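You operate a simulated robot arm through the tools that you are given. There is no shell and no other tool.

You are at the controls of a simulated robot arm. One attempt, no reset.

Task
Wipe the glue off the blue top piece and stand its heel on the bench.
Fine: draw the slide out first and leave it out; put the rag back; the heel goes back in the row; leave the other heels and top pieces where they are. What is to be rubbed or washed off counts as gone when no trace of it is left.
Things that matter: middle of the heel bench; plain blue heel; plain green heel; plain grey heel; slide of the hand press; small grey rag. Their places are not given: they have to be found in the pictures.

It is judged by the outcome, as a careful person would: the job done as asked, and still so three seconds after it is handed in. It fails if anything else is knocked over, pushed out of place, dropped, spilled or broken.

Robot
A 6-joint arm with a two-finger parallel gripper, fixed in place. Base frame: the origin is at the foot of the arm, x ahead of it, y to its left, z up; the work surface is at about z = 0.8. Lengths are in m, angles in degrees, forces in N, time in s.
With the tool pointing down near the work surface it reaches from about 0.26 to 0.68 m from the base axis. Its first joint turns from -66.0 to 66.0 degrees. Payload 2.9 kg.
The TCP is the grasp point between the finger pads, 0.03 m short of the fingertips. In the tool frame z runs along the fingers and y along their closing line. The gripper opens to 0.11 m. The fingers are 0.02 m wide and 0.01 m thick; the gripper's body (0.048 by 0.112 m) begins 0.055 m behind the TCP.
Orientation is told as [roll, pitch, yaw] about the base's x, y, z axes, in that order, counted from this pose: with the fingers straight down and closing along the base's y, the tool's x points along the base's -x, its y along +y and its z along -z.

Tools
- The arm moves only by the tool move_arm. Its argument "targets" is one flat list of numbers, 6 for each row, row after row: the shift along the tool's x, y, z in units of 50 mm (1.0 is 50 mm), then the turn, a rotation vector about the tool's x, y, z in units of 8 degrees (1.0 is 8 degrees). In form: [x, y, z, ax, ay, az, x, y, z, ax, ay, az, ...]. A call has 1 to 20 rows; each row shifts and turns the commanded pose from where the row before left it, along the tool's axes as they then stand. "jaw" is the gripper command, from -1 (fully open) to 1 (shut), values between in proportion, set as the call begins (left out, the last holds). A call with a number of a shift or a turn outside -1 to 1 is refused whole. A row lasts 0.2 s, in which the tool goes at most 0.05 m and 8.6 degrees; a call with a longer step from one row to the next is refused whole, and so is a gripper value outside its range. A pose out of reach is approached as far as the arm can. The call stops where the force on the tool passes 40 N (or 10 N more than at its start, if that is more) or the arm is blocked; 0.2 s more then pass. The fingers move at their own pace (about 0.108 m/s each) and stop on an object; they squeeze with about 30 N. The grip force told is the motor's: it shows also when the fingers shut on nothing. Time passes only in rows, and 0.2 s behind the last, so rows that do not move let the fingers close. The reply holds the time, the measured pose of the TCP, the force on the tool along the base axes, the opening and the grip force, in the units named above and with some noise, with the torque about the TCP (base axes, N m) and any sound that the robot's microphone picked up.
- Cameras (640 x 400 px; columns grow to the right, rows downward): "scene" is fixed at [0.0919, 0.4543, 1.3986]; the picture's right is [-0.53, -0.85, 0.00], its down [-0.44, 0.28, -0.85] and it looks along [0.72, -0.45, -0.52] (base axes); focal length 340 px, centre (320, 200). "wrist" rides on the gripper at [0.072, 0.017, -0.103] in the tool frame; the picture's right is [-0.23, 0.97, 0.00], its down [-0.76, -0.18, -0.62] and it looks along [-0.61, -0.14, 0.78] (tool axes); focal length 222 px, centre (320, 200).
- grab_frame(camera): a new picture of that camera. The clock stands still meanwhile.
- measure_at(camera, pixels): for up to 12 pixels [column, row] of the newest picture of that camera ("zoom" is the newest enlarged one), the place [x, y, z] in the base frame of the surface seen there, good to about 0.002 m, but the place of the scene camera against the robot may be out by one fixed shift of up to 0.018 m in any direction. The clock stands still meanwhile.
- zoom(camera, box): a new picture of the part [left, top, right, bottom] of that camera's present view, enlarged. The clock stands still meanwhile.
- job_done(): hands the job in; it is judged then, once.

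Leave the gripper open and the arm clear of the work at the hand-in unless told otherwise.

The tools are called after "Request:" as a command line: name --argument value ..., lists and objects as JSON in quotes. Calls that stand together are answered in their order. move_arm: Moves the arm, as the interface text tells. Its arguments: {"type":"object","properties":{"targets":{"type":"array","items":{"type":"number"}},"jaw":{"type":"number"}},"required":["targets"]} The other tools are called the same way: grab_frame (camera) takes a picture; measure_at (camera, pixels) gives the place of the surface under pixels of a picture; zoom (camera, box) takes an enlarged picture of a part of a camera's view; job_done () hands the job in.

At the start:

```text
time: 0.0
tcp_pos: [0.4885, 0.0864, 1.1769]
tool_rot: [0.1, 0.0, -0.1]
force: [0.2, -0.3, 0.5]
wrist_torque: [0.0, 0.03, 0.02]
width: 0.1099
finger_force: 0.0
```

scene: 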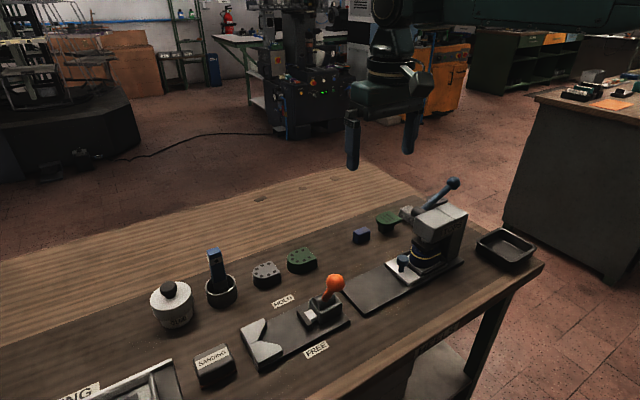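
wrist: 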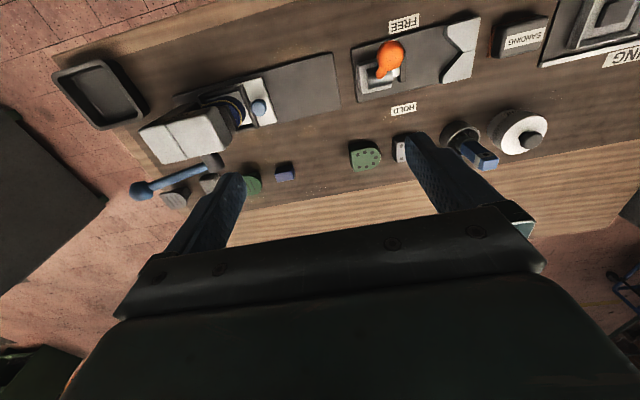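

I see a bench with a hand press on the right, a clamp with an orange lever, several heels and top pieces, pots and a tray. I'll zoom in on the parts to identify things.

Request:
zoom --camera "scene" --box '[330, 170, 550, 310]'

Request:
zoom --camera "scene" --box '[140, 230, 360, 370]'

Request:
zoom --camera "scene" --box '[40, 300, 260, 400]'

Request:
zoom --camera "wrist" --box '[40, 40, 340, 220]'

Request:
zoom --camera "wrist" --box '[330, 0, 640, 200]'

```text
2.86 times, centred on (440, 240) of scene
```

zoom: 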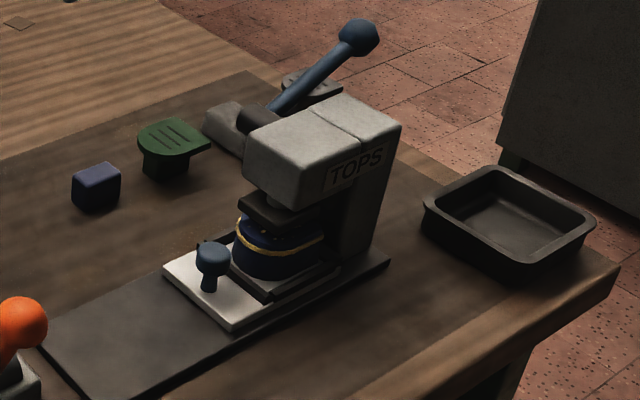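

```text
2.86 times, centred on (250, 300) of scene
```

zoom: 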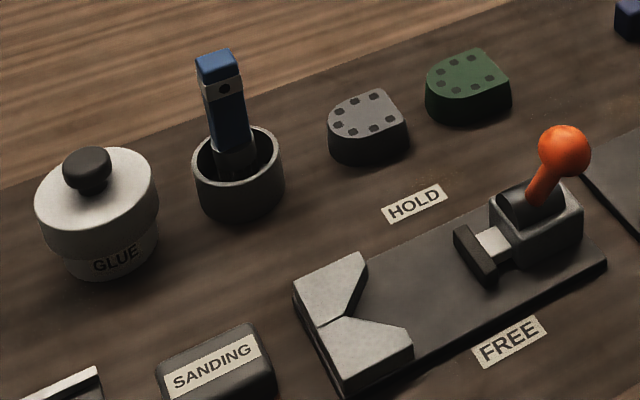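

```text
2.91 times, centred on (150, 350) of scene
```

zoom: 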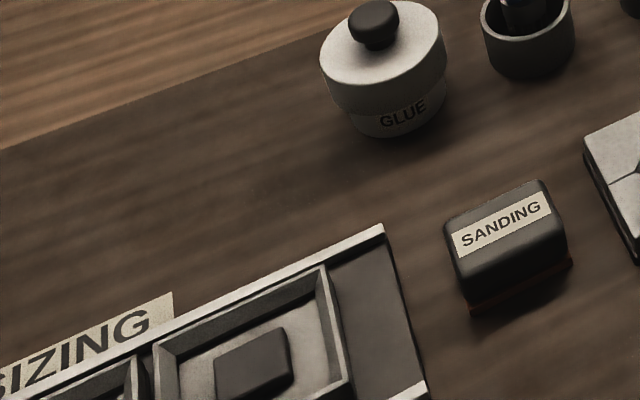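

```text
2.13 times, centred on (190, 130) of wrist
```

zoom: 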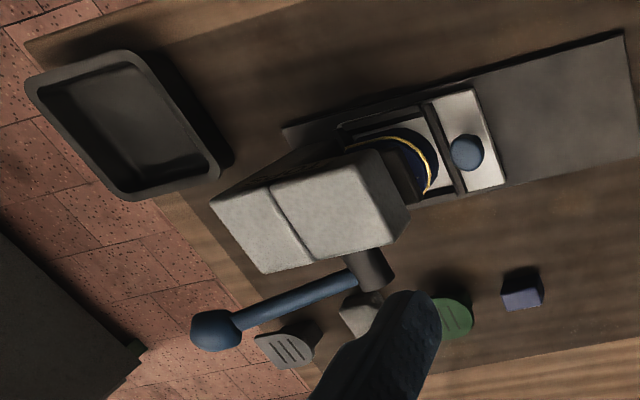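

```text
2.00 times, centred on (485, 100) of wrist
```

zoom: 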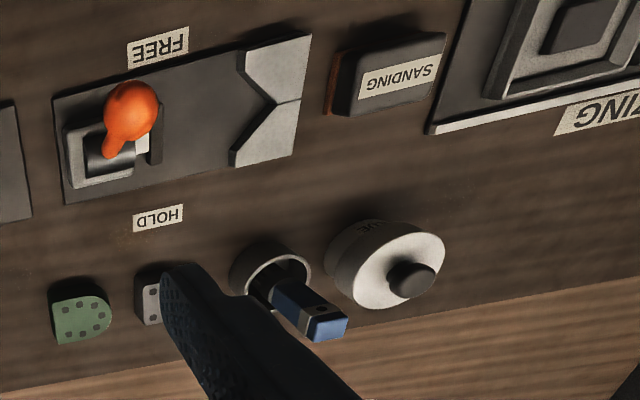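

The blue heel sits in the press under the head, with a yellow line of glue around its seam. I'll measure key points in both cameras to get positions and the scene camera's offset.

Request:
measure_at --camera "scene" --pixels '[[361, 232], [388, 216], [405, 212], [265, 270], [301, 256], [402, 257], [453, 184], [171, 290], [505, 250], [335, 285], [425, 215], [426, 262]]'

Request:
measure_at --camera "wrist" --pixels '[[285, 173], [254, 186], [209, 184], [365, 156], [400, 150], [258, 107], [140, 190], [535, 138], [100, 95], [388, 55], [180, 140], [239, 107]]'

```text
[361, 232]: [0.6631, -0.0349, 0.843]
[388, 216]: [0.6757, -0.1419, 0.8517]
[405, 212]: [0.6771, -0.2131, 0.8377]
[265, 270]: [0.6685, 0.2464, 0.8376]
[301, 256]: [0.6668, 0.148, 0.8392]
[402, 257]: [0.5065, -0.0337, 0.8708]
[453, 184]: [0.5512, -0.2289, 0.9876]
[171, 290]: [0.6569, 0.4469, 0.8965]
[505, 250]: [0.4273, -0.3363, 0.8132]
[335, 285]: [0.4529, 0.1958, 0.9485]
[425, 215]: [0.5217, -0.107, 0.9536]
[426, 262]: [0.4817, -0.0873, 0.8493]
```

```text
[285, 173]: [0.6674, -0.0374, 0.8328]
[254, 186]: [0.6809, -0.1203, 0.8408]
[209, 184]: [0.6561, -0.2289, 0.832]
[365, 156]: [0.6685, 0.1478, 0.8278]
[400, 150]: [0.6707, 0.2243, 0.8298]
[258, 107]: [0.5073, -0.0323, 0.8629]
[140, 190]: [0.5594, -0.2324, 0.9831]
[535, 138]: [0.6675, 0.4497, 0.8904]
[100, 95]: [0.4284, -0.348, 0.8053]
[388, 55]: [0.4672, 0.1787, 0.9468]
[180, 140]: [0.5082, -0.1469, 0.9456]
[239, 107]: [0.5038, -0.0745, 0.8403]
```

Rough positions found: blue small block near (0.667,-0.037), green one near (0.68,-0.12), light grey thing near (0.66,-0.22), press head top about z 0.945. I'll move the arm sideways to the right (−y) and a bit back to look closer with the wrist camera.

Request:
move_arm --targets '[0.4, -1, 0, 0, 0, 0, 0.4, -1, 0, 0, 0, 0, 0.4, -1, 0.5, 0, 0, 0, 0.4, -0.8, 0.5, 0, 0, 0]' --jaw -1

Request:
grab_frame --camera "wrist"

```text
refused: row 1 steps farther than a row can; nothing moved
```

```text
taken
```

wrist: 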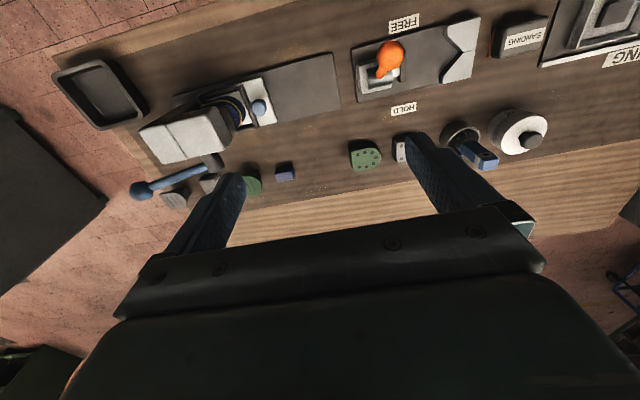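

The step length (norm) was over 50 mm, so nothing moved. I'll use smaller rows.

Request:
move_arm --targets '[0.3, -0.8, 0, 0, 0, 0, 0.3, -0.8, 0, 0, 0, 0, 0.3, -0.8, 0.4, 0, 0, 0, 0.3, -0.8, 0.4, 0, 0, 0, 0.3, -0.6, 0.4, 0, 0, 0]' --jaw -1

Request:
grab_frame --camera "wrist"

Request:
grab_frame --camera "scene"

```text
time: 1.2
tcp_pos: [0.4135, -0.1025, 1.1201]
tool_rot: [0.0, 0.0, 0.0]
force: [-0.4, 1.1, 0.3]
wrist_torque: [-0.01, -0.01, 0.02]
width: 0.1099
finger_force: 0.1
```

```text
taken
```

wrist: 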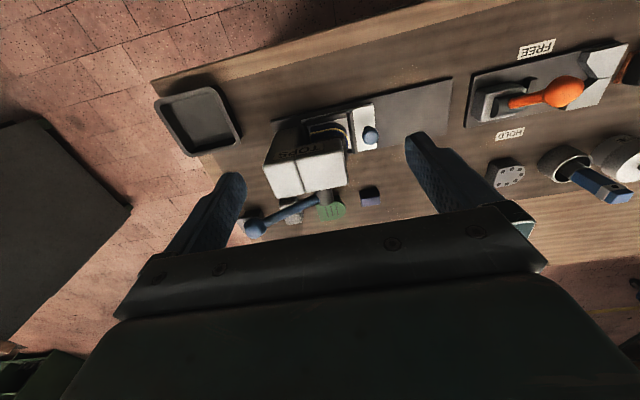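

```text
taken
```

scene: 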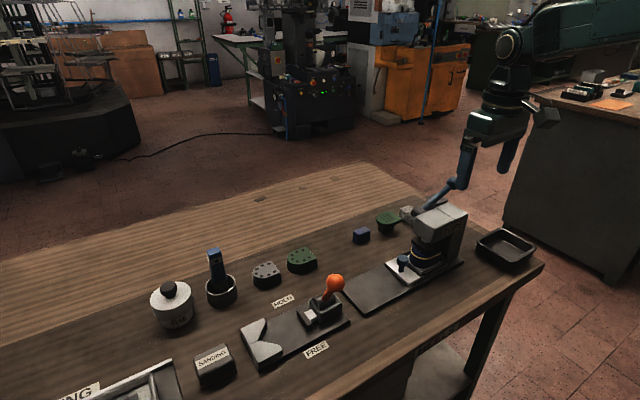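

Now I zoom in on the press and the back row (wrist, around 230-400 × 90-240).

Request:
zoom --camera "wrist" --box '[230, 80, 430, 240]'

Request:
zoom --camera "scene" --box '[380, 170, 480, 290]'

Request:
zoom --camera "scene" --box '[340, 190, 440, 250]'

Request:
zoom --camera "scene" --box '[240, 230, 340, 300]'

```text
2.50 times, centred on (330, 160) of wrist
```

zoom: 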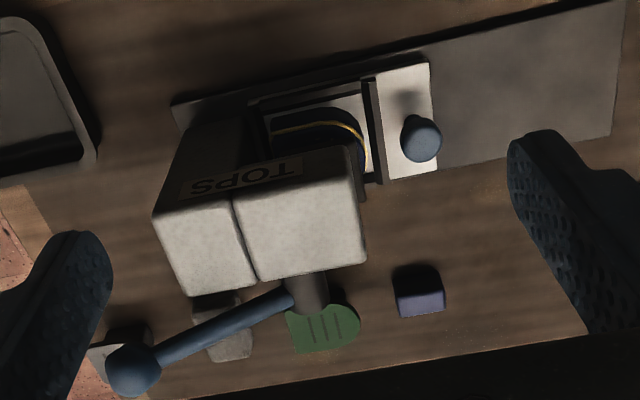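

```text
3.33 times, centred on (430, 230) of scene
```

zoom: 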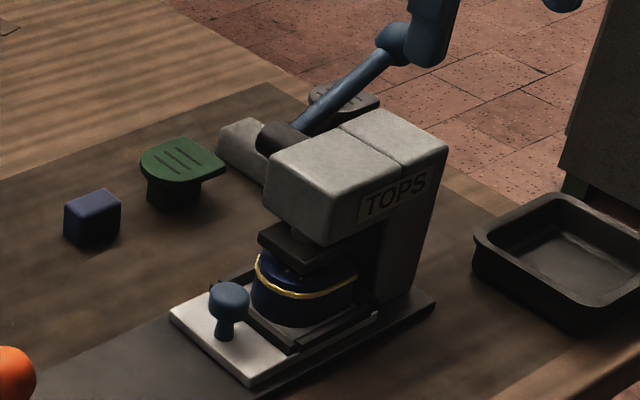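

```text
6.40 times, centred on (390, 220) of scene
```

zoom: 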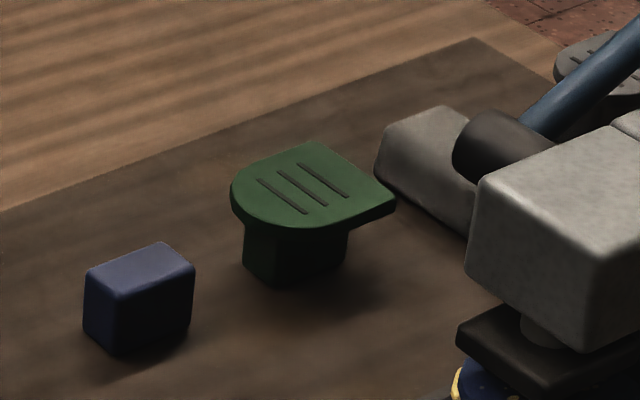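

```text
5.71 times, centred on (290, 265) of scene
```

zoom: 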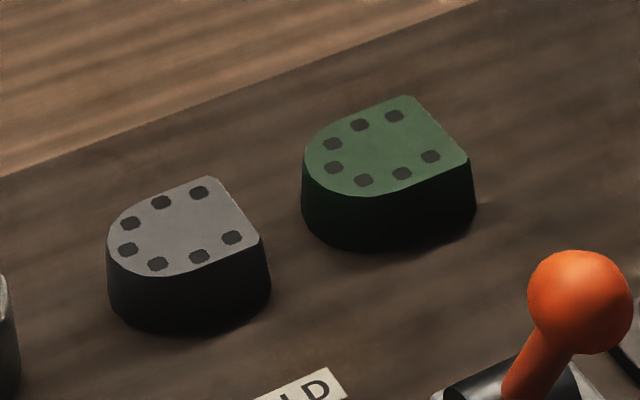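

The press: head "TOPS", lever to the back right, white slide with a blue knob, and the blue heel with its top piece and the yellow glue line. Behind the press there's a light grey lump (zoom 225,330), likely the rag. I measure these in the wrist view through zoom.

Request:
zoom --camera "wrist" --box '[230, 80, 430, 240]'

Request:
measure_at --camera "zoom" --pixels '[[425, 135], [428, 62], [436, 170], [375, 85], [385, 180], [318, 127], [310, 140], [230, 345], [105, 355], [420, 303], [325, 325], [212, 325]]'

Request:
measure_at --camera "zoom" --pixels '[[280, 108], [340, 112], [360, 150], [340, 165], [285, 125], [175, 105], [620, 5], [610, 135], [135, 370], [310, 290], [300, 215], [190, 265]]'

```text
2.50 times, centred on (330, 160) of wrist
```

zoom: 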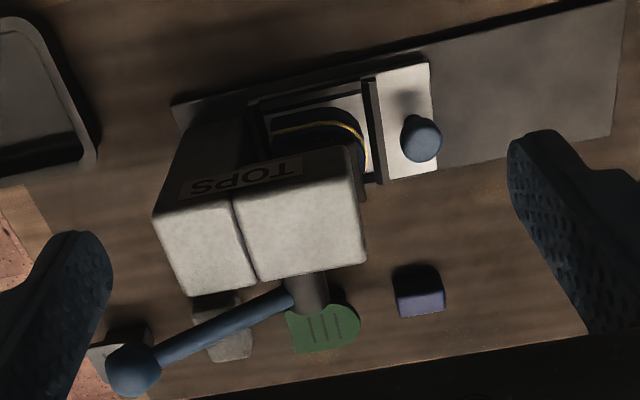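

```text
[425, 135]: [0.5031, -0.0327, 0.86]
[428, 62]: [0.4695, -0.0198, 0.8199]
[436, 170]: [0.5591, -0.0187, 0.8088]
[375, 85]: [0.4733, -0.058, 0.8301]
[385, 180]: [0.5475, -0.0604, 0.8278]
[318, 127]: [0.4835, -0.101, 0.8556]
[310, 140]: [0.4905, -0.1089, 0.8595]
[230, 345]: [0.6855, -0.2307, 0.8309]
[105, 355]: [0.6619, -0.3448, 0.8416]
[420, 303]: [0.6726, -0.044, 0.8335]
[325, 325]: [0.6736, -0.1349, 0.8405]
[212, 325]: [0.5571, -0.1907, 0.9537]
```

```text
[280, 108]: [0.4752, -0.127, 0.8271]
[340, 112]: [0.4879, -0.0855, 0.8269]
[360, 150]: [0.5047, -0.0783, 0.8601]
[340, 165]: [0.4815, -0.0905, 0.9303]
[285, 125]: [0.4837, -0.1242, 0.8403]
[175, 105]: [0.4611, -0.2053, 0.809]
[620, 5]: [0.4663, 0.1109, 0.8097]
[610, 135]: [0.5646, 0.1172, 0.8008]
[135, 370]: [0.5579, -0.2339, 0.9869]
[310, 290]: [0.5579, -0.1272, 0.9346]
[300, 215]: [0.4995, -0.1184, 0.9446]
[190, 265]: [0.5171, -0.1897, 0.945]
```

The press base runs along y (x 0.465–0.565, y −0.205 to 0.115), so the slide is drawn out toward +y. The light grey lump is near (0.685,−0.23). I'll move in for a closer look at it, staying above the lever (ball top about z 1.0).

Request:
move_arm --targets '[-0.5, -0.5, 0.2, 0, 0, 0, -0.5, -0.5, 0.2, 0, 0, 0, -0.5, -0.5, 0.2, 0, 0, 0, -0.3, -0.3, 0.2, 0, 0, 0]'

Request:
grab_frame --camera "wrist"

Request:
zoom --camera "wrist" --box '[230, 100, 430, 240]'

```text
time: 2.2
tcp_pos: [0.5017, -0.1929, 1.077]
tool_rot: [0.1, -0.1, 0.0]
force: [0.2, 0.3, -0.7]
wrist_torque: [-0.03, 0.03, 0.0]
width: 0.11
finger_force: 0.1
```

```text
taken
```

wrist: 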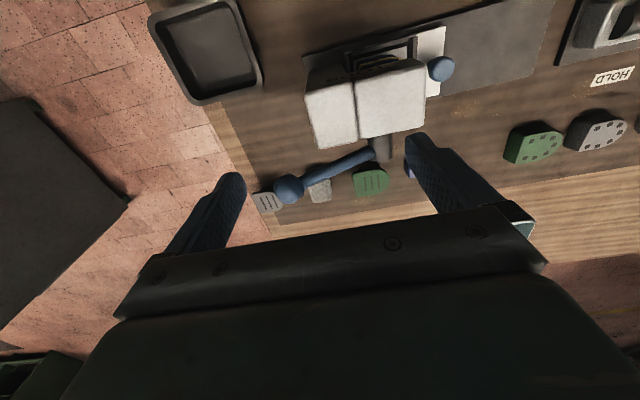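

```text
2.86 times, centred on (330, 170) of wrist
```

zoom: 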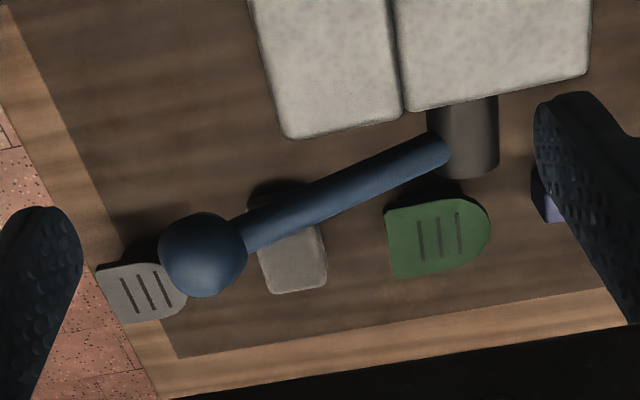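

Request:
measure_at --camera "zoom" --pixels '[[290, 255], [262, 265], [275, 290], [325, 280], [318, 232], [255, 195], [130, 290], [437, 240], [345, 260], [205, 250], [470, 140], [540, 200]]'

```text
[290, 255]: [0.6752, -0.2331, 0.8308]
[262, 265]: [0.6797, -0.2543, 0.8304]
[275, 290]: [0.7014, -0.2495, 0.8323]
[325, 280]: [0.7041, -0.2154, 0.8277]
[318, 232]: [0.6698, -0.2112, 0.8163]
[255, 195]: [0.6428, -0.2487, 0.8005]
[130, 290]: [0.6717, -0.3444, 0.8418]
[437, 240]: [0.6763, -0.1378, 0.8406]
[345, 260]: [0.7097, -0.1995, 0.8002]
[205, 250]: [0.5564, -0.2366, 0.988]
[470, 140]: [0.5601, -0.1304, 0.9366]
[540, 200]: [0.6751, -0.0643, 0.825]
```

The grey lump is about 0.06×0.04×0.03 m at (0.675,−0.233): this is the rag. Next, check whether the press head is touching the top piece – zoom strongly on the press in the scene camera.

Request:
zoom --camera "scene" --box '[395, 225, 455, 275]'

Request:
measure_at --camera "zoom" --pixels '[[190, 150], [240, 190], [300, 210], [240, 130], [180, 200], [250, 250], [330, 260], [120, 200], [200, 330], [320, 150], [190, 240], [360, 210]]'

```text
8.00 times, centred on (425, 250) of scene
```

zoom: 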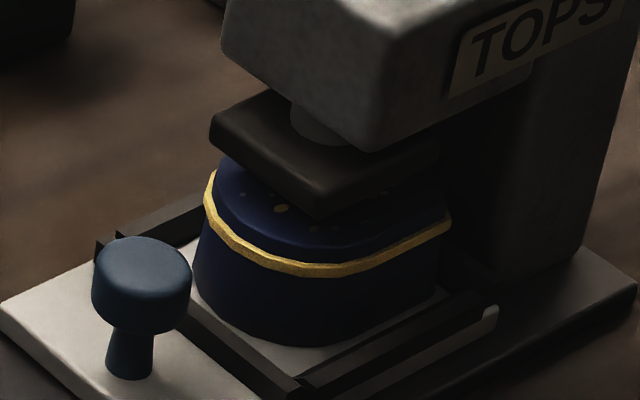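

```text
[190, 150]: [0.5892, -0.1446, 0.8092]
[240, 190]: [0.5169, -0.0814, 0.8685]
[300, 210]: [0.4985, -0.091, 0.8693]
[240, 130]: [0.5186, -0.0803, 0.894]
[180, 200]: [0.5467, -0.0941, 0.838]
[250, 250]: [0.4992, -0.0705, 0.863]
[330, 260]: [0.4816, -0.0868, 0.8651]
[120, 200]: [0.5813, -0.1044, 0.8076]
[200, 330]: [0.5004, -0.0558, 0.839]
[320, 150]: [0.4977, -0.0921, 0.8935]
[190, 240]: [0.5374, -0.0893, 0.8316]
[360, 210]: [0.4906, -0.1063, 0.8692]
```

The press head is raised: plate underside is about 1 cm above the top piece, so the slide should be free. I'll position over the knob at about (0.505,−0.033), and turn the tool by +90° about its z (yaw −90°) so the fingers close along x and clear the press head.

Request:
move_arm --targets '[0, 0.8, 0, 0, 0, 0, 0, 0.8, 0, 0, 0, 0, 0, 0.8, 0, 0, 0, 0, 0, 0.8, 0, 0, 0, 0, 0, 0, 0, 0, 0, 1, 0, 0, 0, 0, 0, 1, 0, 0, 0, 0, 0, 1, 0, 0, 0, 0, 0, 1, 0, 0, 0, 0, 0, 1, 0, 0, 0, 0, 0, 1, 0, 0, 0, 0, 0, 1, 0, 0, 0, 0, 0, 1, 0, 0, 0, 0, 0, 1, 0, 0, 0, 0, 0, 1, 0, 0, 0, 0, 0, 1, 0, 0, 0, 0, 0, 0.25]'

Request:
grab_frame --camera "wrist"

Request:
grab_frame --camera "scene"

```text
time: 5.6
tcp_pos: [0.5029, -0.0339, 1.0766]
tool_rot: [0.0, 0.0, -90.2]
force: [0.5, -0.4, -0.3]
wrist_torque: [0.03, 0.05, -0.02]
width: 0.1102
finger_force: 0.1
```

```text
taken
```

wrist: 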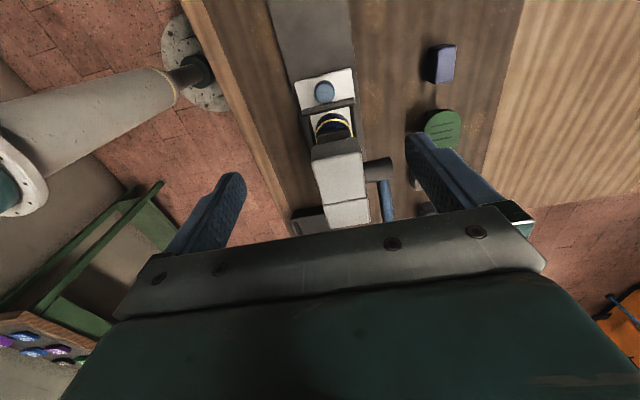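

```text
taken
```

scene: 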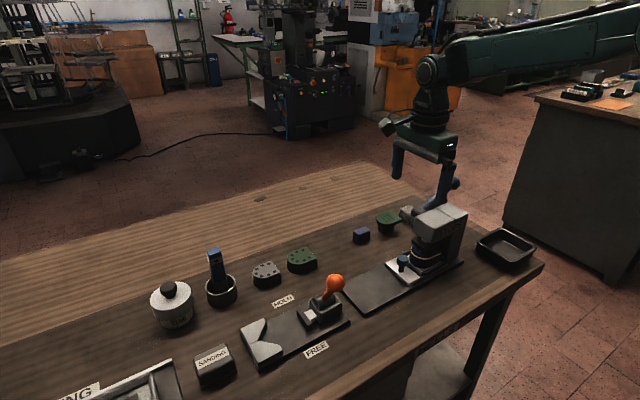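

The turn worked. Zoom in on the slide and knob (wrist, around (325,90)–(340,160)) and measure.

Request:
zoom --camera "wrist" --box '[280, 60, 380, 170]'

Request:
measure_at --camera "zoom" --pixels '[[270, 110], [240, 115], [300, 105], [145, 100], [450, 70], [330, 240], [290, 260], [385, 270], [200, 330], [320, 290], [330, 330], [150, 250]]'

```text
3.64 times, centred on (330, 115) of wrist
```

zoom: 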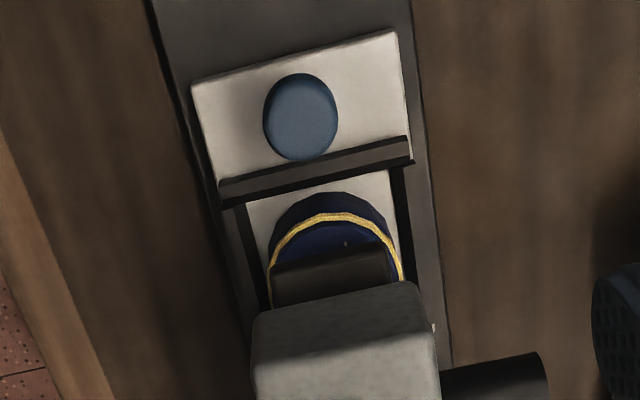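

```text
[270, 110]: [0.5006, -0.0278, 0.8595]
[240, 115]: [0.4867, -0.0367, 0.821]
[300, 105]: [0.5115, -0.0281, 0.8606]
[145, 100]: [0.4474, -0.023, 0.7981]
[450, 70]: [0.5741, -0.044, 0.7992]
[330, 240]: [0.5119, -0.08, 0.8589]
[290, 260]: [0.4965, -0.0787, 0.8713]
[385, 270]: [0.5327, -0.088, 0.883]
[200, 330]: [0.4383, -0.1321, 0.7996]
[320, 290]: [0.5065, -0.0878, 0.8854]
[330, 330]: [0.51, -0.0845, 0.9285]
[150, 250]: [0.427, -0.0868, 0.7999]
```

Knob centre is about (0.511,−0.031), top z 0.860, radius ~12 mm. I'll descend in steps to z ≈ 0.856 with fingers open on either side in x.

Request:
move_arm --targets '[0.06, 0.162, 0.4, 0, 0, 0, 0, 0, 0.9, 0, 0, 0, 0, 0, 0.9, 0, 0, 0, 0, 0, 0.9, 0, 0, 0, 0, 0, 0.7, 0, 0, 0, 0, 0, 0.4, 0, 0, 0, 0, 0, 0.2, 0, 0, 0]' --jaw -0.3

Request:
grab_frame --camera "wrist"

Request:
grab_frame --camera "scene"

```text
time: 7.2
tcp_pos: [0.5122, -0.0307, 0.8571]
tool_rot: [0.0, 0.0, -89.9]
force: [0.2, 0.1, 0.5]
wrist_torque: [0.0, -0.01, 0.0]
width: 0.0717
finger_force: 0.1
```

```text
taken
```

wrist: 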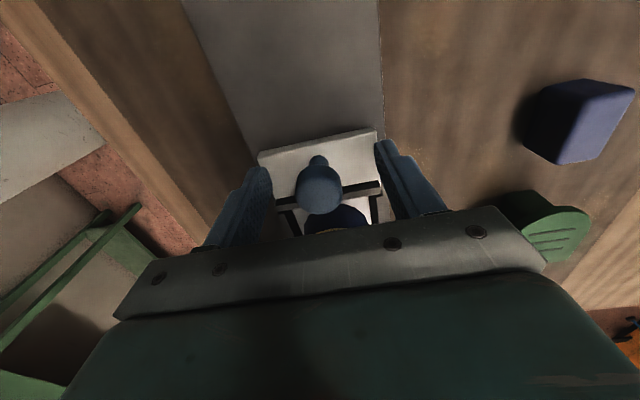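

```text
taken
```

scene: 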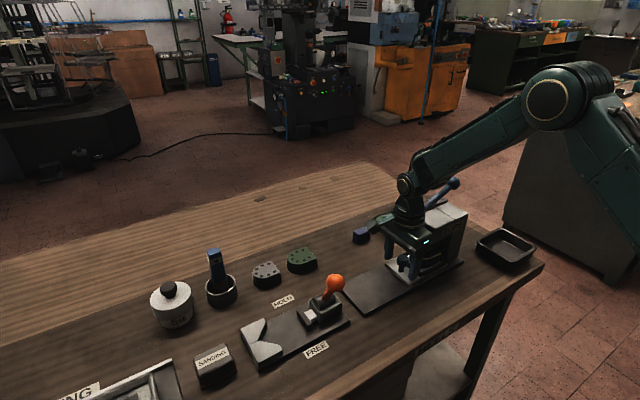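

The knob sits centred between the fingers. Closing the gripper on it.

Request:
move_arm --targets '[0, 0, 0, 0, 0, 0, 0, 0, 0, 0, 0, 0, 0, 0, 0, 0, 0, 0]' --jaw 1

```text
time: 8.0
tcp_pos: [0.5098, -0.0308, 0.8587]
tool_rot: [-0.3, 0.0, -90.0]
force: [-13.5, -0.2, 3.2]
wrist_torque: [0.0, 0.19, -0.05]
width: 0.0272
finger_force: 45.4
```

Gripped the knob (27 mm). There's about 13 N sideways, so I relax by 2 mm in −x, then draw the slide gently toward +y.

Request:
move_arm --targets '[0, -0.04, 0, 0, 0, 0, 0.1, 0, 0, 0, 0, 0, 0.2, 0, 0, 0, 0, 0, 0.2, 0, 0, 0, 0, 0]' --jaw 1

Request:
grab_frame --camera "scene"

```text
time: 9.0
tcp_pos: [0.5094, -0.0052, 0.8584]
tool_rot: [0.0, 0.1, -90.0]
force: [-18.5, -0.6, 19.4]
wrist_torque: [-0.23, 0.28, -0.08]
width: 0.0276
finger_force: 44.3
```

```text
taken
```

scene: 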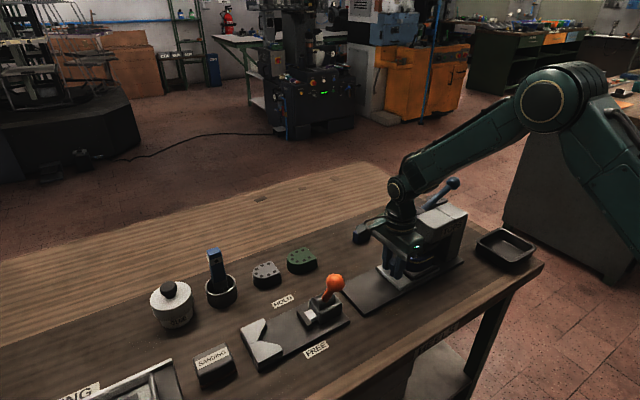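

The slide came 25 mm. There's some sideways and upward force; I raise by 1 mm and read the forces at rest.

Request:
move_arm --targets '[0, 0, -0.03, 0, 0, 0, 0, 0, 0, 0, 0, 0]' --jaw 1

```text
time: 9.6
tcp_pos: [0.5105, -0.0045, 0.8577]
tool_rot: [0.0, 0.0, -90.0]
force: [-11.1, 1.1, 8.1]
wrist_torque: [-0.43, 0.13, -0.01]
width: 0.0272
finger_force: 44.7
```

Forces lessened. I nudge a further 1 mm in −x and 1 mm up, then keep drawing the slide toward +y.

Request:
move_arm --targets '[0, -0.02, -0.02, 0, 0, 0, 0.2, 0, 0, 0, 0, 0, 0.2, 0, 0, 0, 0, 0, 0.2, 0, 0, 0, 0, 0, 0.2, 0, 0, 0, 0, 0]' --jaw 1

Request:
grab_frame --camera "scene"

Request:
grab_frame --camera "wrist"

```text
time: 10.8
tcp_pos: [0.5102, 0.0342, 0.8581]
tool_rot: [0.1, 0.1, -90.0]
force: [11.9, -0.5, -15.5]
wrist_torque: [0.23, -0.12, 0.13]
width: 0.0272
finger_force: 45.0
```

```text
taken
```

scene: 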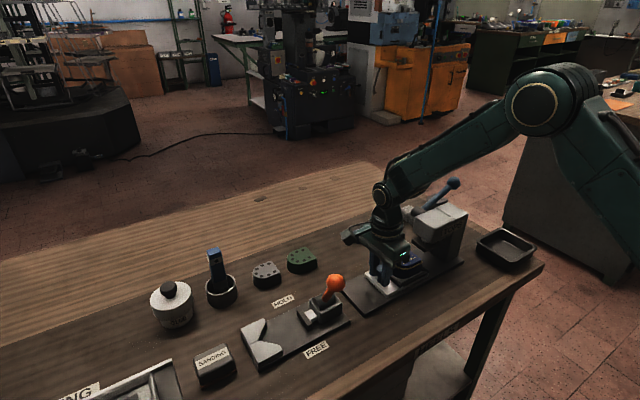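

```text
taken
```

wrist: 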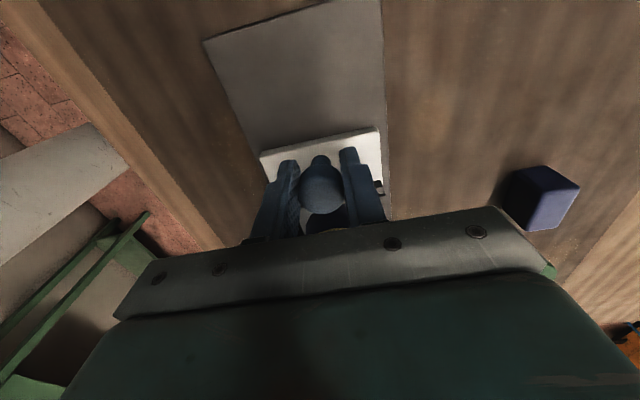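

Slide has moved 65 mm. I correct back half a mm or so and continue drawing to find the end stop.

Request:
move_arm --targets '[0, 0.012, 0.014, 0, 0, 0, 0.2, 0, 0, 0, 0, 0, 0.2, 0, 0, 0, 0, 0, 0.2, 0, 0, 0, 0, 0, 0.2, 0, 0, 0, 0, 0]' --jaw 1

Request:
grab_frame --camera "scene"

```text
time: 12.0
tcp_pos: [0.5096, 0.0734, 0.8573]
tool_rot: [0.1, -0.1, -90.0]
force: [17.8, -1.0, -24.3]
wrist_torque: [-0.01, -0.14, 0.05]
width: 0.0273
finger_force: 44.8
```

```text
taken
```

scene: 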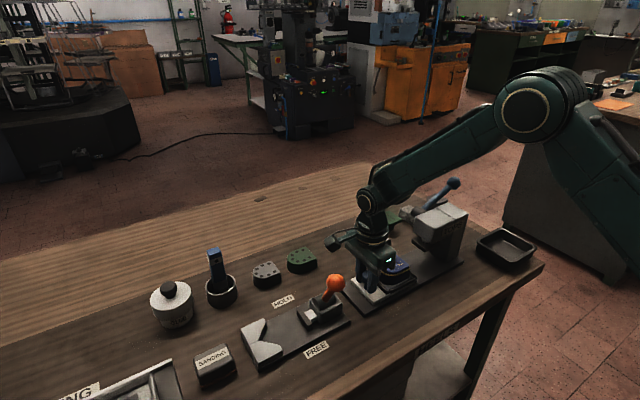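

Moved 105 mm. Force −24 N in z: I lower the command 1.5 mm and +1 mm x, then pull on in 5–10 mm rows.

Request:
move_arm --targets '[0, 0.02, 0.03, 0, 0, 0, 0.15, 0, 0, 0, 0, 0, 0.15, 0, 0, 0, 0, 0]' --jaw 1

```text
time: 12.8
tcp_pos: [0.5102, 0.0897, 0.8587]
tool_rot: [0.2, 0.0, -90.1]
force: [3.0, -0.7, 11.7]
wrist_torque: [-0.52, 0.16, -0.08]
width: 0.0273
finger_force: 44.7
```

No stop yet (y-force ~ −0.7 N). I pull on in small steps until the end stop is felt.

Request:
move_arm --targets '[0.1, 0, -0.01, 0, 0, 0, 0.1, 0, 0, 0, 0, 0, 0, 0, 0, 0, 0, 0]' --jaw 1

Request:
grab_frame --camera "wrist"

Request:
zoom --camera "scene" --box '[320, 200, 480, 320]'

```text
time: 13.6
tcp_pos: [0.5095, 0.0992, 0.8577]
tool_rot: [0.1, 0.0, -90.0]
force: [-14.5, -3.8, 33.9]
wrist_torque: [-0.16, 0.2, -0.04]
width: 0.0274
finger_force: 44.6
```

```text
taken
```

wrist: 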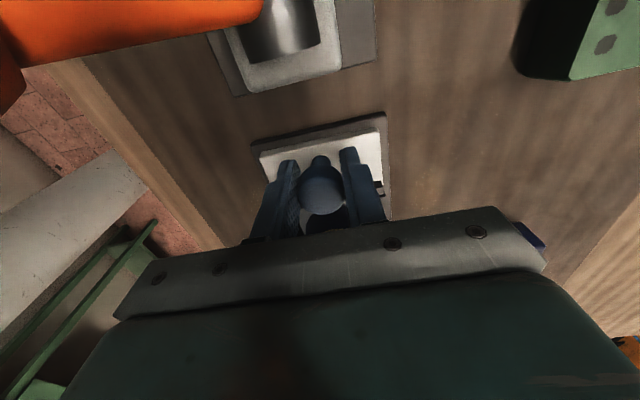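

```text
3.33 times, centred on (400, 260) of scene
```

zoom: 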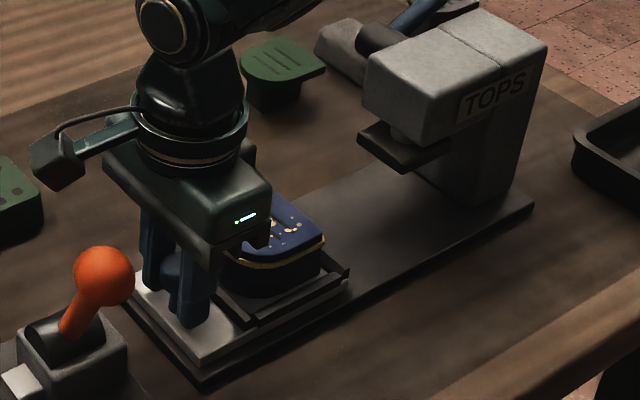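

Slide is out 130 mm; the heel is clear of the head and I now see glue specks on the top face too. I relieve the z force by raising 1.5 mm and try 4 mm more to feel whether it is at its stop.

Request:
move_arm --targets '[0, -0.01, -0.03, 0, 0, 0, 0.04, 0, 0, 0, 0, 0, 0.04, 0, 0, 0, 0, 0, 0, 0, 0, 0, 0, 0]' --jaw 1

```text
time: 14.6
tcp_pos: [0.5114, 0.0988, 0.8572]
tool_rot: [0.1, -0.2, -90.4]
force: [5.7, -26.4, 10.9]
wrist_torque: [0.49, -0.11, -0.03]
width: 0.0275
finger_force: 45.6
```

Stop felt (−26 N in y at 0.099): the slide is fully out. I take the tension off by 4 mm, then open the gripper to ~70 mm and rise straight up.

Request:
move_arm --targets '[-0.08, 0, 0, 0, 0, 0, 0, 0, 0, 0, 0, 0]' --jaw 1

Request:
move_arm --targets '[0, 0, 0, 0, 0, 0, 0, 0, 0, 0, 0, 0, 0, 0, -0.4, 0, 0, 0, 0, 0, -0.8, 0, 0, 0, 0, 0, -0.8, 0, 0, 0, 0, 0, -0.8, 0, 0, 0, 0, 0, -0.8, 0, 0, 0]' --jaw -0.3

Request:
grab_frame --camera "wrist"

Request:
zoom --camera "scene" --box '[320, 210, 440, 310]'

```text
time: 15.2
tcp_pos: [0.5096, 0.0991, 0.857]
tool_rot: [0.1, 0.1, -89.9]
force: [11.4, -5.4, 0.9]
wrist_torque: [-1.35, -0.16, -0.05]
width: 0.0275
finger_force: 45.4
```

```text
time: 16.8
tcp_pos: [0.5114, 0.0972, 1.0353]
tool_rot: [-0.2, 0.0, -90.0]
force: [-0.7, -0.9, 0.0]
wrist_torque: [-0.02, 0.02, -0.04]
width: 0.0714
finger_force: 0.1
```

```text
taken
```

wrist: 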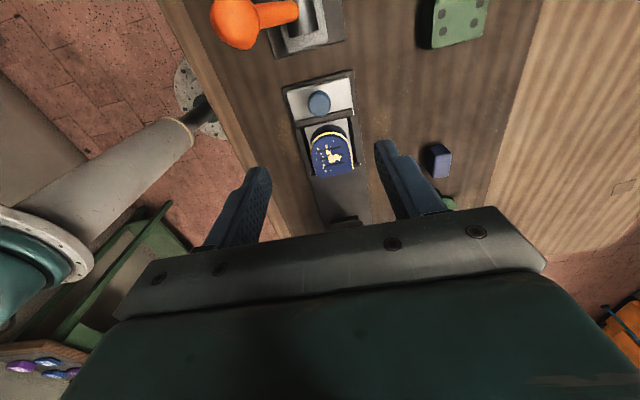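

```text
4.00 times, centred on (380, 260) of scene
```

zoom: 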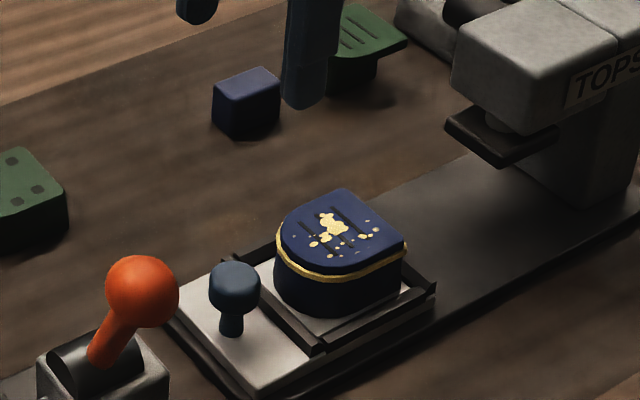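

Now I see yellow glue splashes on the top face of the blue top piece, as well as the thin yellow line around the seam. Zoom on it and measure.

Request:
zoom --camera "wrist" --box '[270, 70, 380, 200]'

Request:
measure_at --camera "zoom" --pixels '[[235, 215], [290, 195], [340, 240], [255, 270], [280, 295], [340, 285], [245, 100], [230, 165], [310, 165], [200, 240], [290, 250], [250, 315]]'

```text
3.08 times, centred on (325, 135) of wrist
```

zoom: 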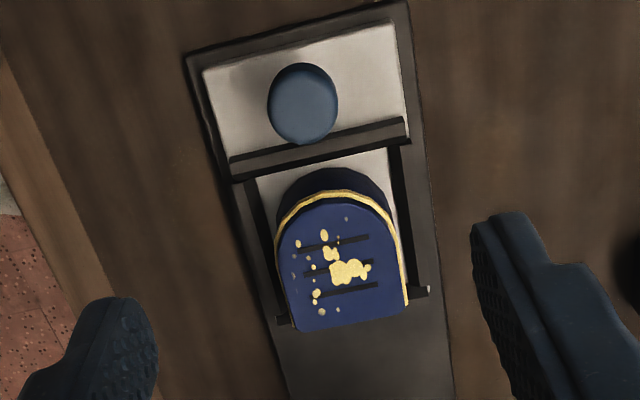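

```text
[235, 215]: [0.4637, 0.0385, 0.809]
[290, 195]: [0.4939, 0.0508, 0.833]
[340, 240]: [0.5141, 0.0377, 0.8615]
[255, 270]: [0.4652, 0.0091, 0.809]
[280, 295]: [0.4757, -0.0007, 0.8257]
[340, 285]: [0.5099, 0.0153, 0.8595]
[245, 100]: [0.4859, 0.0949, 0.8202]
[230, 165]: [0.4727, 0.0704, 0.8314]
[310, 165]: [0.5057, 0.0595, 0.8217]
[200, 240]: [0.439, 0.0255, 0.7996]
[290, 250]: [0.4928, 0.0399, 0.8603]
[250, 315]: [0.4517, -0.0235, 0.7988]
```

Top face is at z ≈ 0.860, centre about (0.510, 0.022). Now I go look at the rag from the +y side, unobstructed by the lever, to get its exact outline.

Request:
move_arm --targets '[-0.65, 0.6, -0.1, 0, 0, 0, -0.65, 0.6, -0.1, 0, 0, 0, -0.65, 0.6, -0.1, 0, 0, 0, -0.65, 0.6, -0.1, 0, 0, 0, 0, 0.2, 0, 0, 0, 0]'

Request:
grab_frame --camera "wrist"

```text
time: 18.0
tcp_pos: [0.6408, -0.0337, 1.0572]
tool_rot: [-0.1, 0.1, -90.1]
force: [0.6, 0.4, -0.9]
wrist_torque: [-0.02, -0.02, 0.02]
width: 0.0717
finger_force: 0.0
```

```text
taken
```

wrist: 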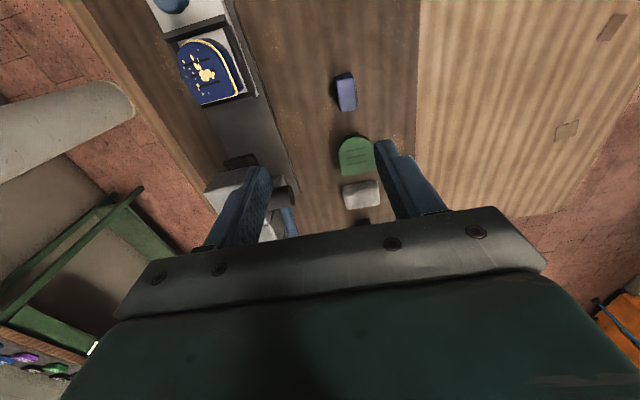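

The rag is now clearly visible at (361,194), with the green top piece at (355,155). Zoom and measure.

Request:
zoom --camera "wrist" --box '[320, 120, 400, 230]'

Request:
zoom --camera "wrist" --box '[160, 10, 260, 120]'

```text
3.64 times, centred on (360, 175) of wrist
```

zoom: 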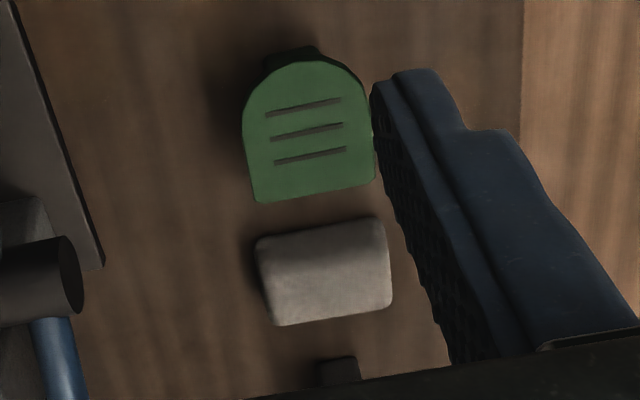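

```text
3.64 times, centred on (210, 65) of wrist
```

zoom: 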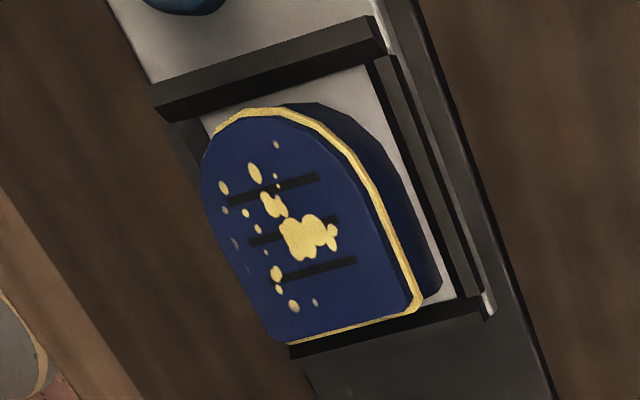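

Request:
zoom --camera "wrist" --box '[320, 120, 400, 230]'

Request:
measure_at --camera "zoom" --pixels '[[262, 248], [280, 318], [380, 225], [387, 300], [325, 270], [268, 280], [325, 235], [330, 310], [255, 195], [368, 180], [330, 360], [310, 50]]'

```text
3.64 times, centred on (360, 175) of wrist
```

zoom: 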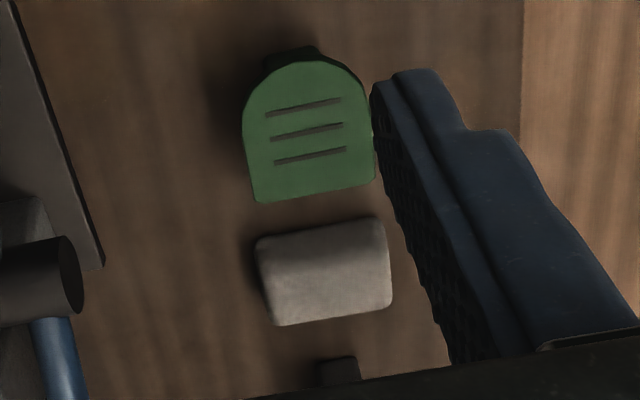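

```text
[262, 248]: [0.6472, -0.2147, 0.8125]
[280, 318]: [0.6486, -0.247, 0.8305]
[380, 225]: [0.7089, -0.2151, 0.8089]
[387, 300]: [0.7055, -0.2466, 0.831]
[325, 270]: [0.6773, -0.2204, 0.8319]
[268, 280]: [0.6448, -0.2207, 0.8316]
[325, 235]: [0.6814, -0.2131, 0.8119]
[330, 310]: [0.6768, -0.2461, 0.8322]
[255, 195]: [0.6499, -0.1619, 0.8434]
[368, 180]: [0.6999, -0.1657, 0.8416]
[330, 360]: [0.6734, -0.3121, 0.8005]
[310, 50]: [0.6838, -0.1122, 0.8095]
```

Rag outline: x 0.646–0.708, y −0.254 to −0.213, top z 0.832; centre (0.677,−0.233). To keep the camera arm away from the press lever while gripping, I turn another 90° about the tool z (yaw 180°), so the camera is on the far side and the fingers close along y.

Request:
move_arm --targets '[0, 0, 0, 0, 0, 1, 0, 0, 0, 0, 0, 1, 0, 0, 0, 0, 0, 1, 0, 0, 0, 0, 0, 1, 0, 0, 0, 0, 0, 1, 0, 0, 0, 0, 0, 1, 0, 0, 0, 0, 0, 1, 0, 0, 0, 0, 0, 1, 0, 0, 0, 0, 0, 1, 0, 0, 0, 0, 0, 1, 0, 0, 0, 0, 0, 1, 0, 0, 0, 0, 0, 0.25]'

Request:
grab_frame --camera "wrist"

```text
time: 20.6
tcp_pos: [0.6403, -0.0312, 1.0574]
tool_rot: [-0.1, 0.0, 179.9]
force: [-0.4, 0.9, 0.0]
wrist_torque: [0.03, 0.01, 0.0]
width: 0.0715
finger_force: 0.1
```

```text
taken
```

wrist: 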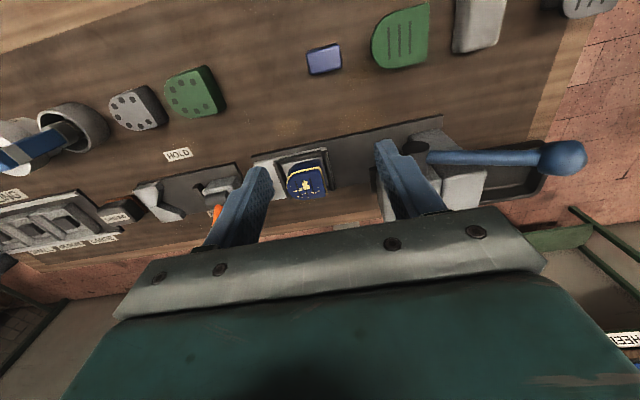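

Yaw 180° reached. I see text labels in this view; zoom on them ("HEE…" at lower right and the row of heels) to understand the layout.

Request:
zoom --camera "wrist" --box '[560, 290, 640, 400]'

Request:
zoom --camera "wrist" --box '[0, 50, 260, 270]'

Request:
measure_at --camera "wrist" --pixels '[[324, 58], [138, 108], [195, 92], [112, 98], [161, 122], [170, 85], [222, 100], [260, 80], [260, 100], [75, 130], [305, 175], [400, 40]]'

```text
3.64 times, centred on (600, 345) of wrist
```

zoom: 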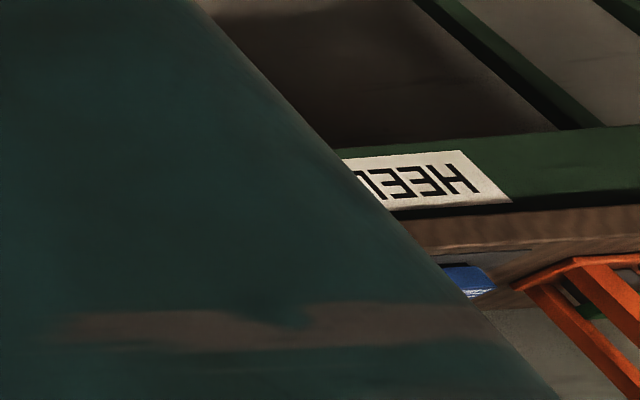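

```text
1.82 times, centred on (130, 160) of wrist
```

zoom: 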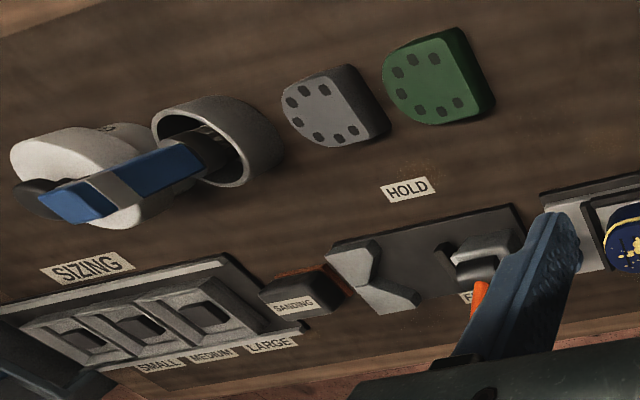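

```text
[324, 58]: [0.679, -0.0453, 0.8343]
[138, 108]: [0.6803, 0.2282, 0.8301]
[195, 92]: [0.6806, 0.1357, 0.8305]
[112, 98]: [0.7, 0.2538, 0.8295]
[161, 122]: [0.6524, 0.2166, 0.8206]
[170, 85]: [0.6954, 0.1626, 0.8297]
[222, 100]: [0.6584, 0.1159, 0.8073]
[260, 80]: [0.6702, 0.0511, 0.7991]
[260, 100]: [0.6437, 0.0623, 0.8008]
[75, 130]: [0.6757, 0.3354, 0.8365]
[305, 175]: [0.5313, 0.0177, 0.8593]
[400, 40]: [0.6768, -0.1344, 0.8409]
```

There is a sign "HEE…" on a green rail further away. I measure where it is, to know whether it belongs to the reachable work area.

Request:
measure_at --camera "wrist" --pixels '[[625, 340], [632, 325], [600, 300], [600, 215], [520, 195], [625, 368], [635, 380], [30, 300], [575, 155], [585, 10], [478, 25], [570, 245]]'

Request:
grab_frame --camera "scene"

```text
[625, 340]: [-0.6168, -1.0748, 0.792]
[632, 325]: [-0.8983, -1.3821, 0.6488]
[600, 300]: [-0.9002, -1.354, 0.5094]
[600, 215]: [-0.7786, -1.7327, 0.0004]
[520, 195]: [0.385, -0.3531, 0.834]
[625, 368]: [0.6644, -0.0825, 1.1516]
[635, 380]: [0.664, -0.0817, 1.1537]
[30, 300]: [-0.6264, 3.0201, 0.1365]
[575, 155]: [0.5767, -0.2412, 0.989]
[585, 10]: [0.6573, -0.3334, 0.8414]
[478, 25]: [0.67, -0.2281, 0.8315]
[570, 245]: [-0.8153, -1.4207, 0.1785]
```

```text
taken
```

scene: 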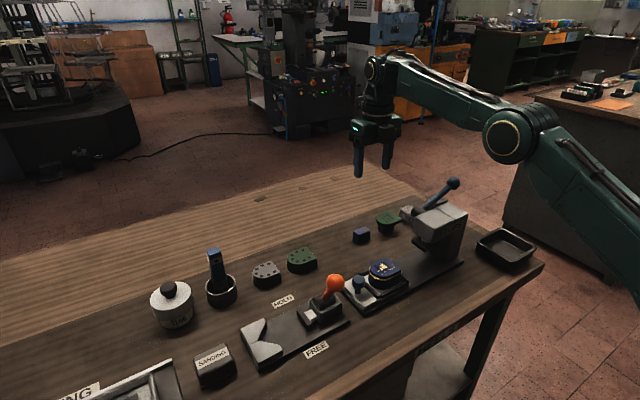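

The sign is about 1.2 m behind the robot – just background; the row on this bench is the one that matters. Scene shows the slide fully out and the heel standing on it. Now move over the rag at (0.67,−0.233), staying beyond the lever ball.

Request:
move_arm --targets '[0.14, 0.81, 0.1, 0, 0, 0, 0.14, 0.81, 0.1, 0, 0, 0, 0.14, 0.81, 0.1, 0, 0, 0, 0.14, 0.81, 0.1, 0, 0, 0, 0.14, 0.81, 0.1, 0, 0, 0]'

Request:
grab_frame --camera "scene"

```text
time: 21.8
tcp_pos: [0.6277, -0.1949, 1.0332]
tool_rot: [0.1, 0.0, -180.1]
force: [-0.4, -0.7, 0.1]
wrist_torque: [0.03, -0.01, 0.02]
width: 0.0715
finger_force: 0.1
out of reach, approached as far as the arm can: row 2, 3, 4, 5
```

```text
taken
```

scene: 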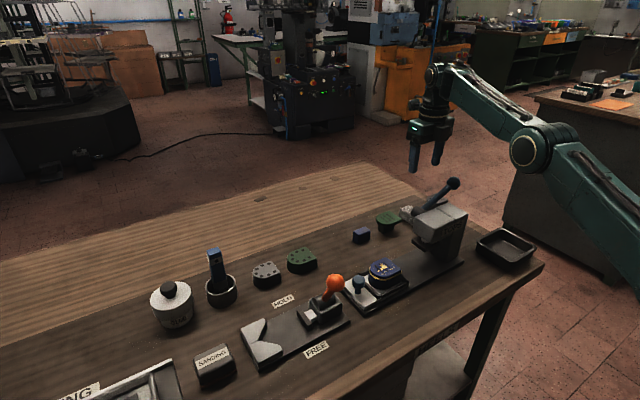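

Straight down the arm can't reach there at this height (r limit ~0.66). I tilt the tool outward by 12° (about tool y, +1.5 units), which brings the wrist closer to the base.

Request:
move_arm --targets '[0, 0, 0, 0, 0.75, 0, 0, 0, 0, 0, 0.75, 0]'

```text
time: 22.4
tcp_pos: [0.6267, -0.1967, 1.0307]
tool_rot: [0.0, 12.1, 179.9]
force: [0.1, -0.5, 0.0]
wrist_torque: [0.0, 0.07, 0.0]
width: 0.0715
finger_force: 0.1
```

Tilted 12° outward. Now move toward (0.677,−0.233,0.95) along a path clear of the lever.

Request:
move_arm --targets '[0.3, 0.24, 0.35, 0, 0, 0, 0.2, 0.24, 0.6, 0, 0, 0, 0.142, 0.24, 0.826, 0, 0, 0]'

Request:
grab_frame --camera "wrist"

Request:
zoom --camera "scene" --box '[340, 100, 520, 270]'

```text
time: 23.2
tcp_pos: [0.6718, -0.2343, 0.9474]
tool_rot: [0.3, 12.3, -179.8]
force: [0.2, -0.3, 0.7]
wrist_torque: [0.0, -0.01, 0.01]
width: 0.0717
finger_force: 0.0
out of reach, approached as far as the arm can: row 3
```

```text
taken
```

wrist: 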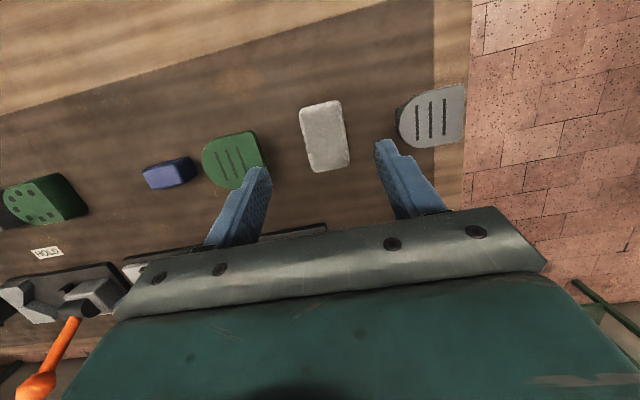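

```text
2.35 times, centred on (430, 185) of scene
```

zoom: 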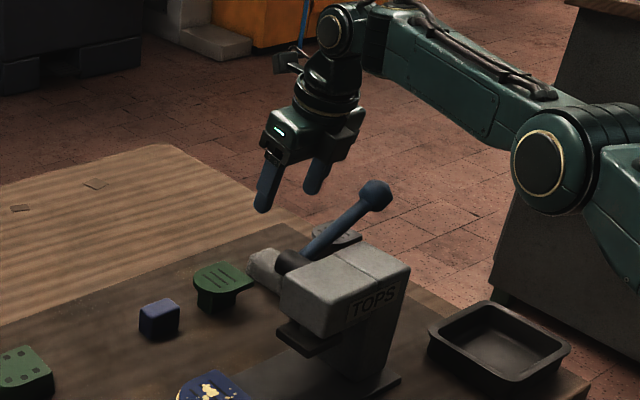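

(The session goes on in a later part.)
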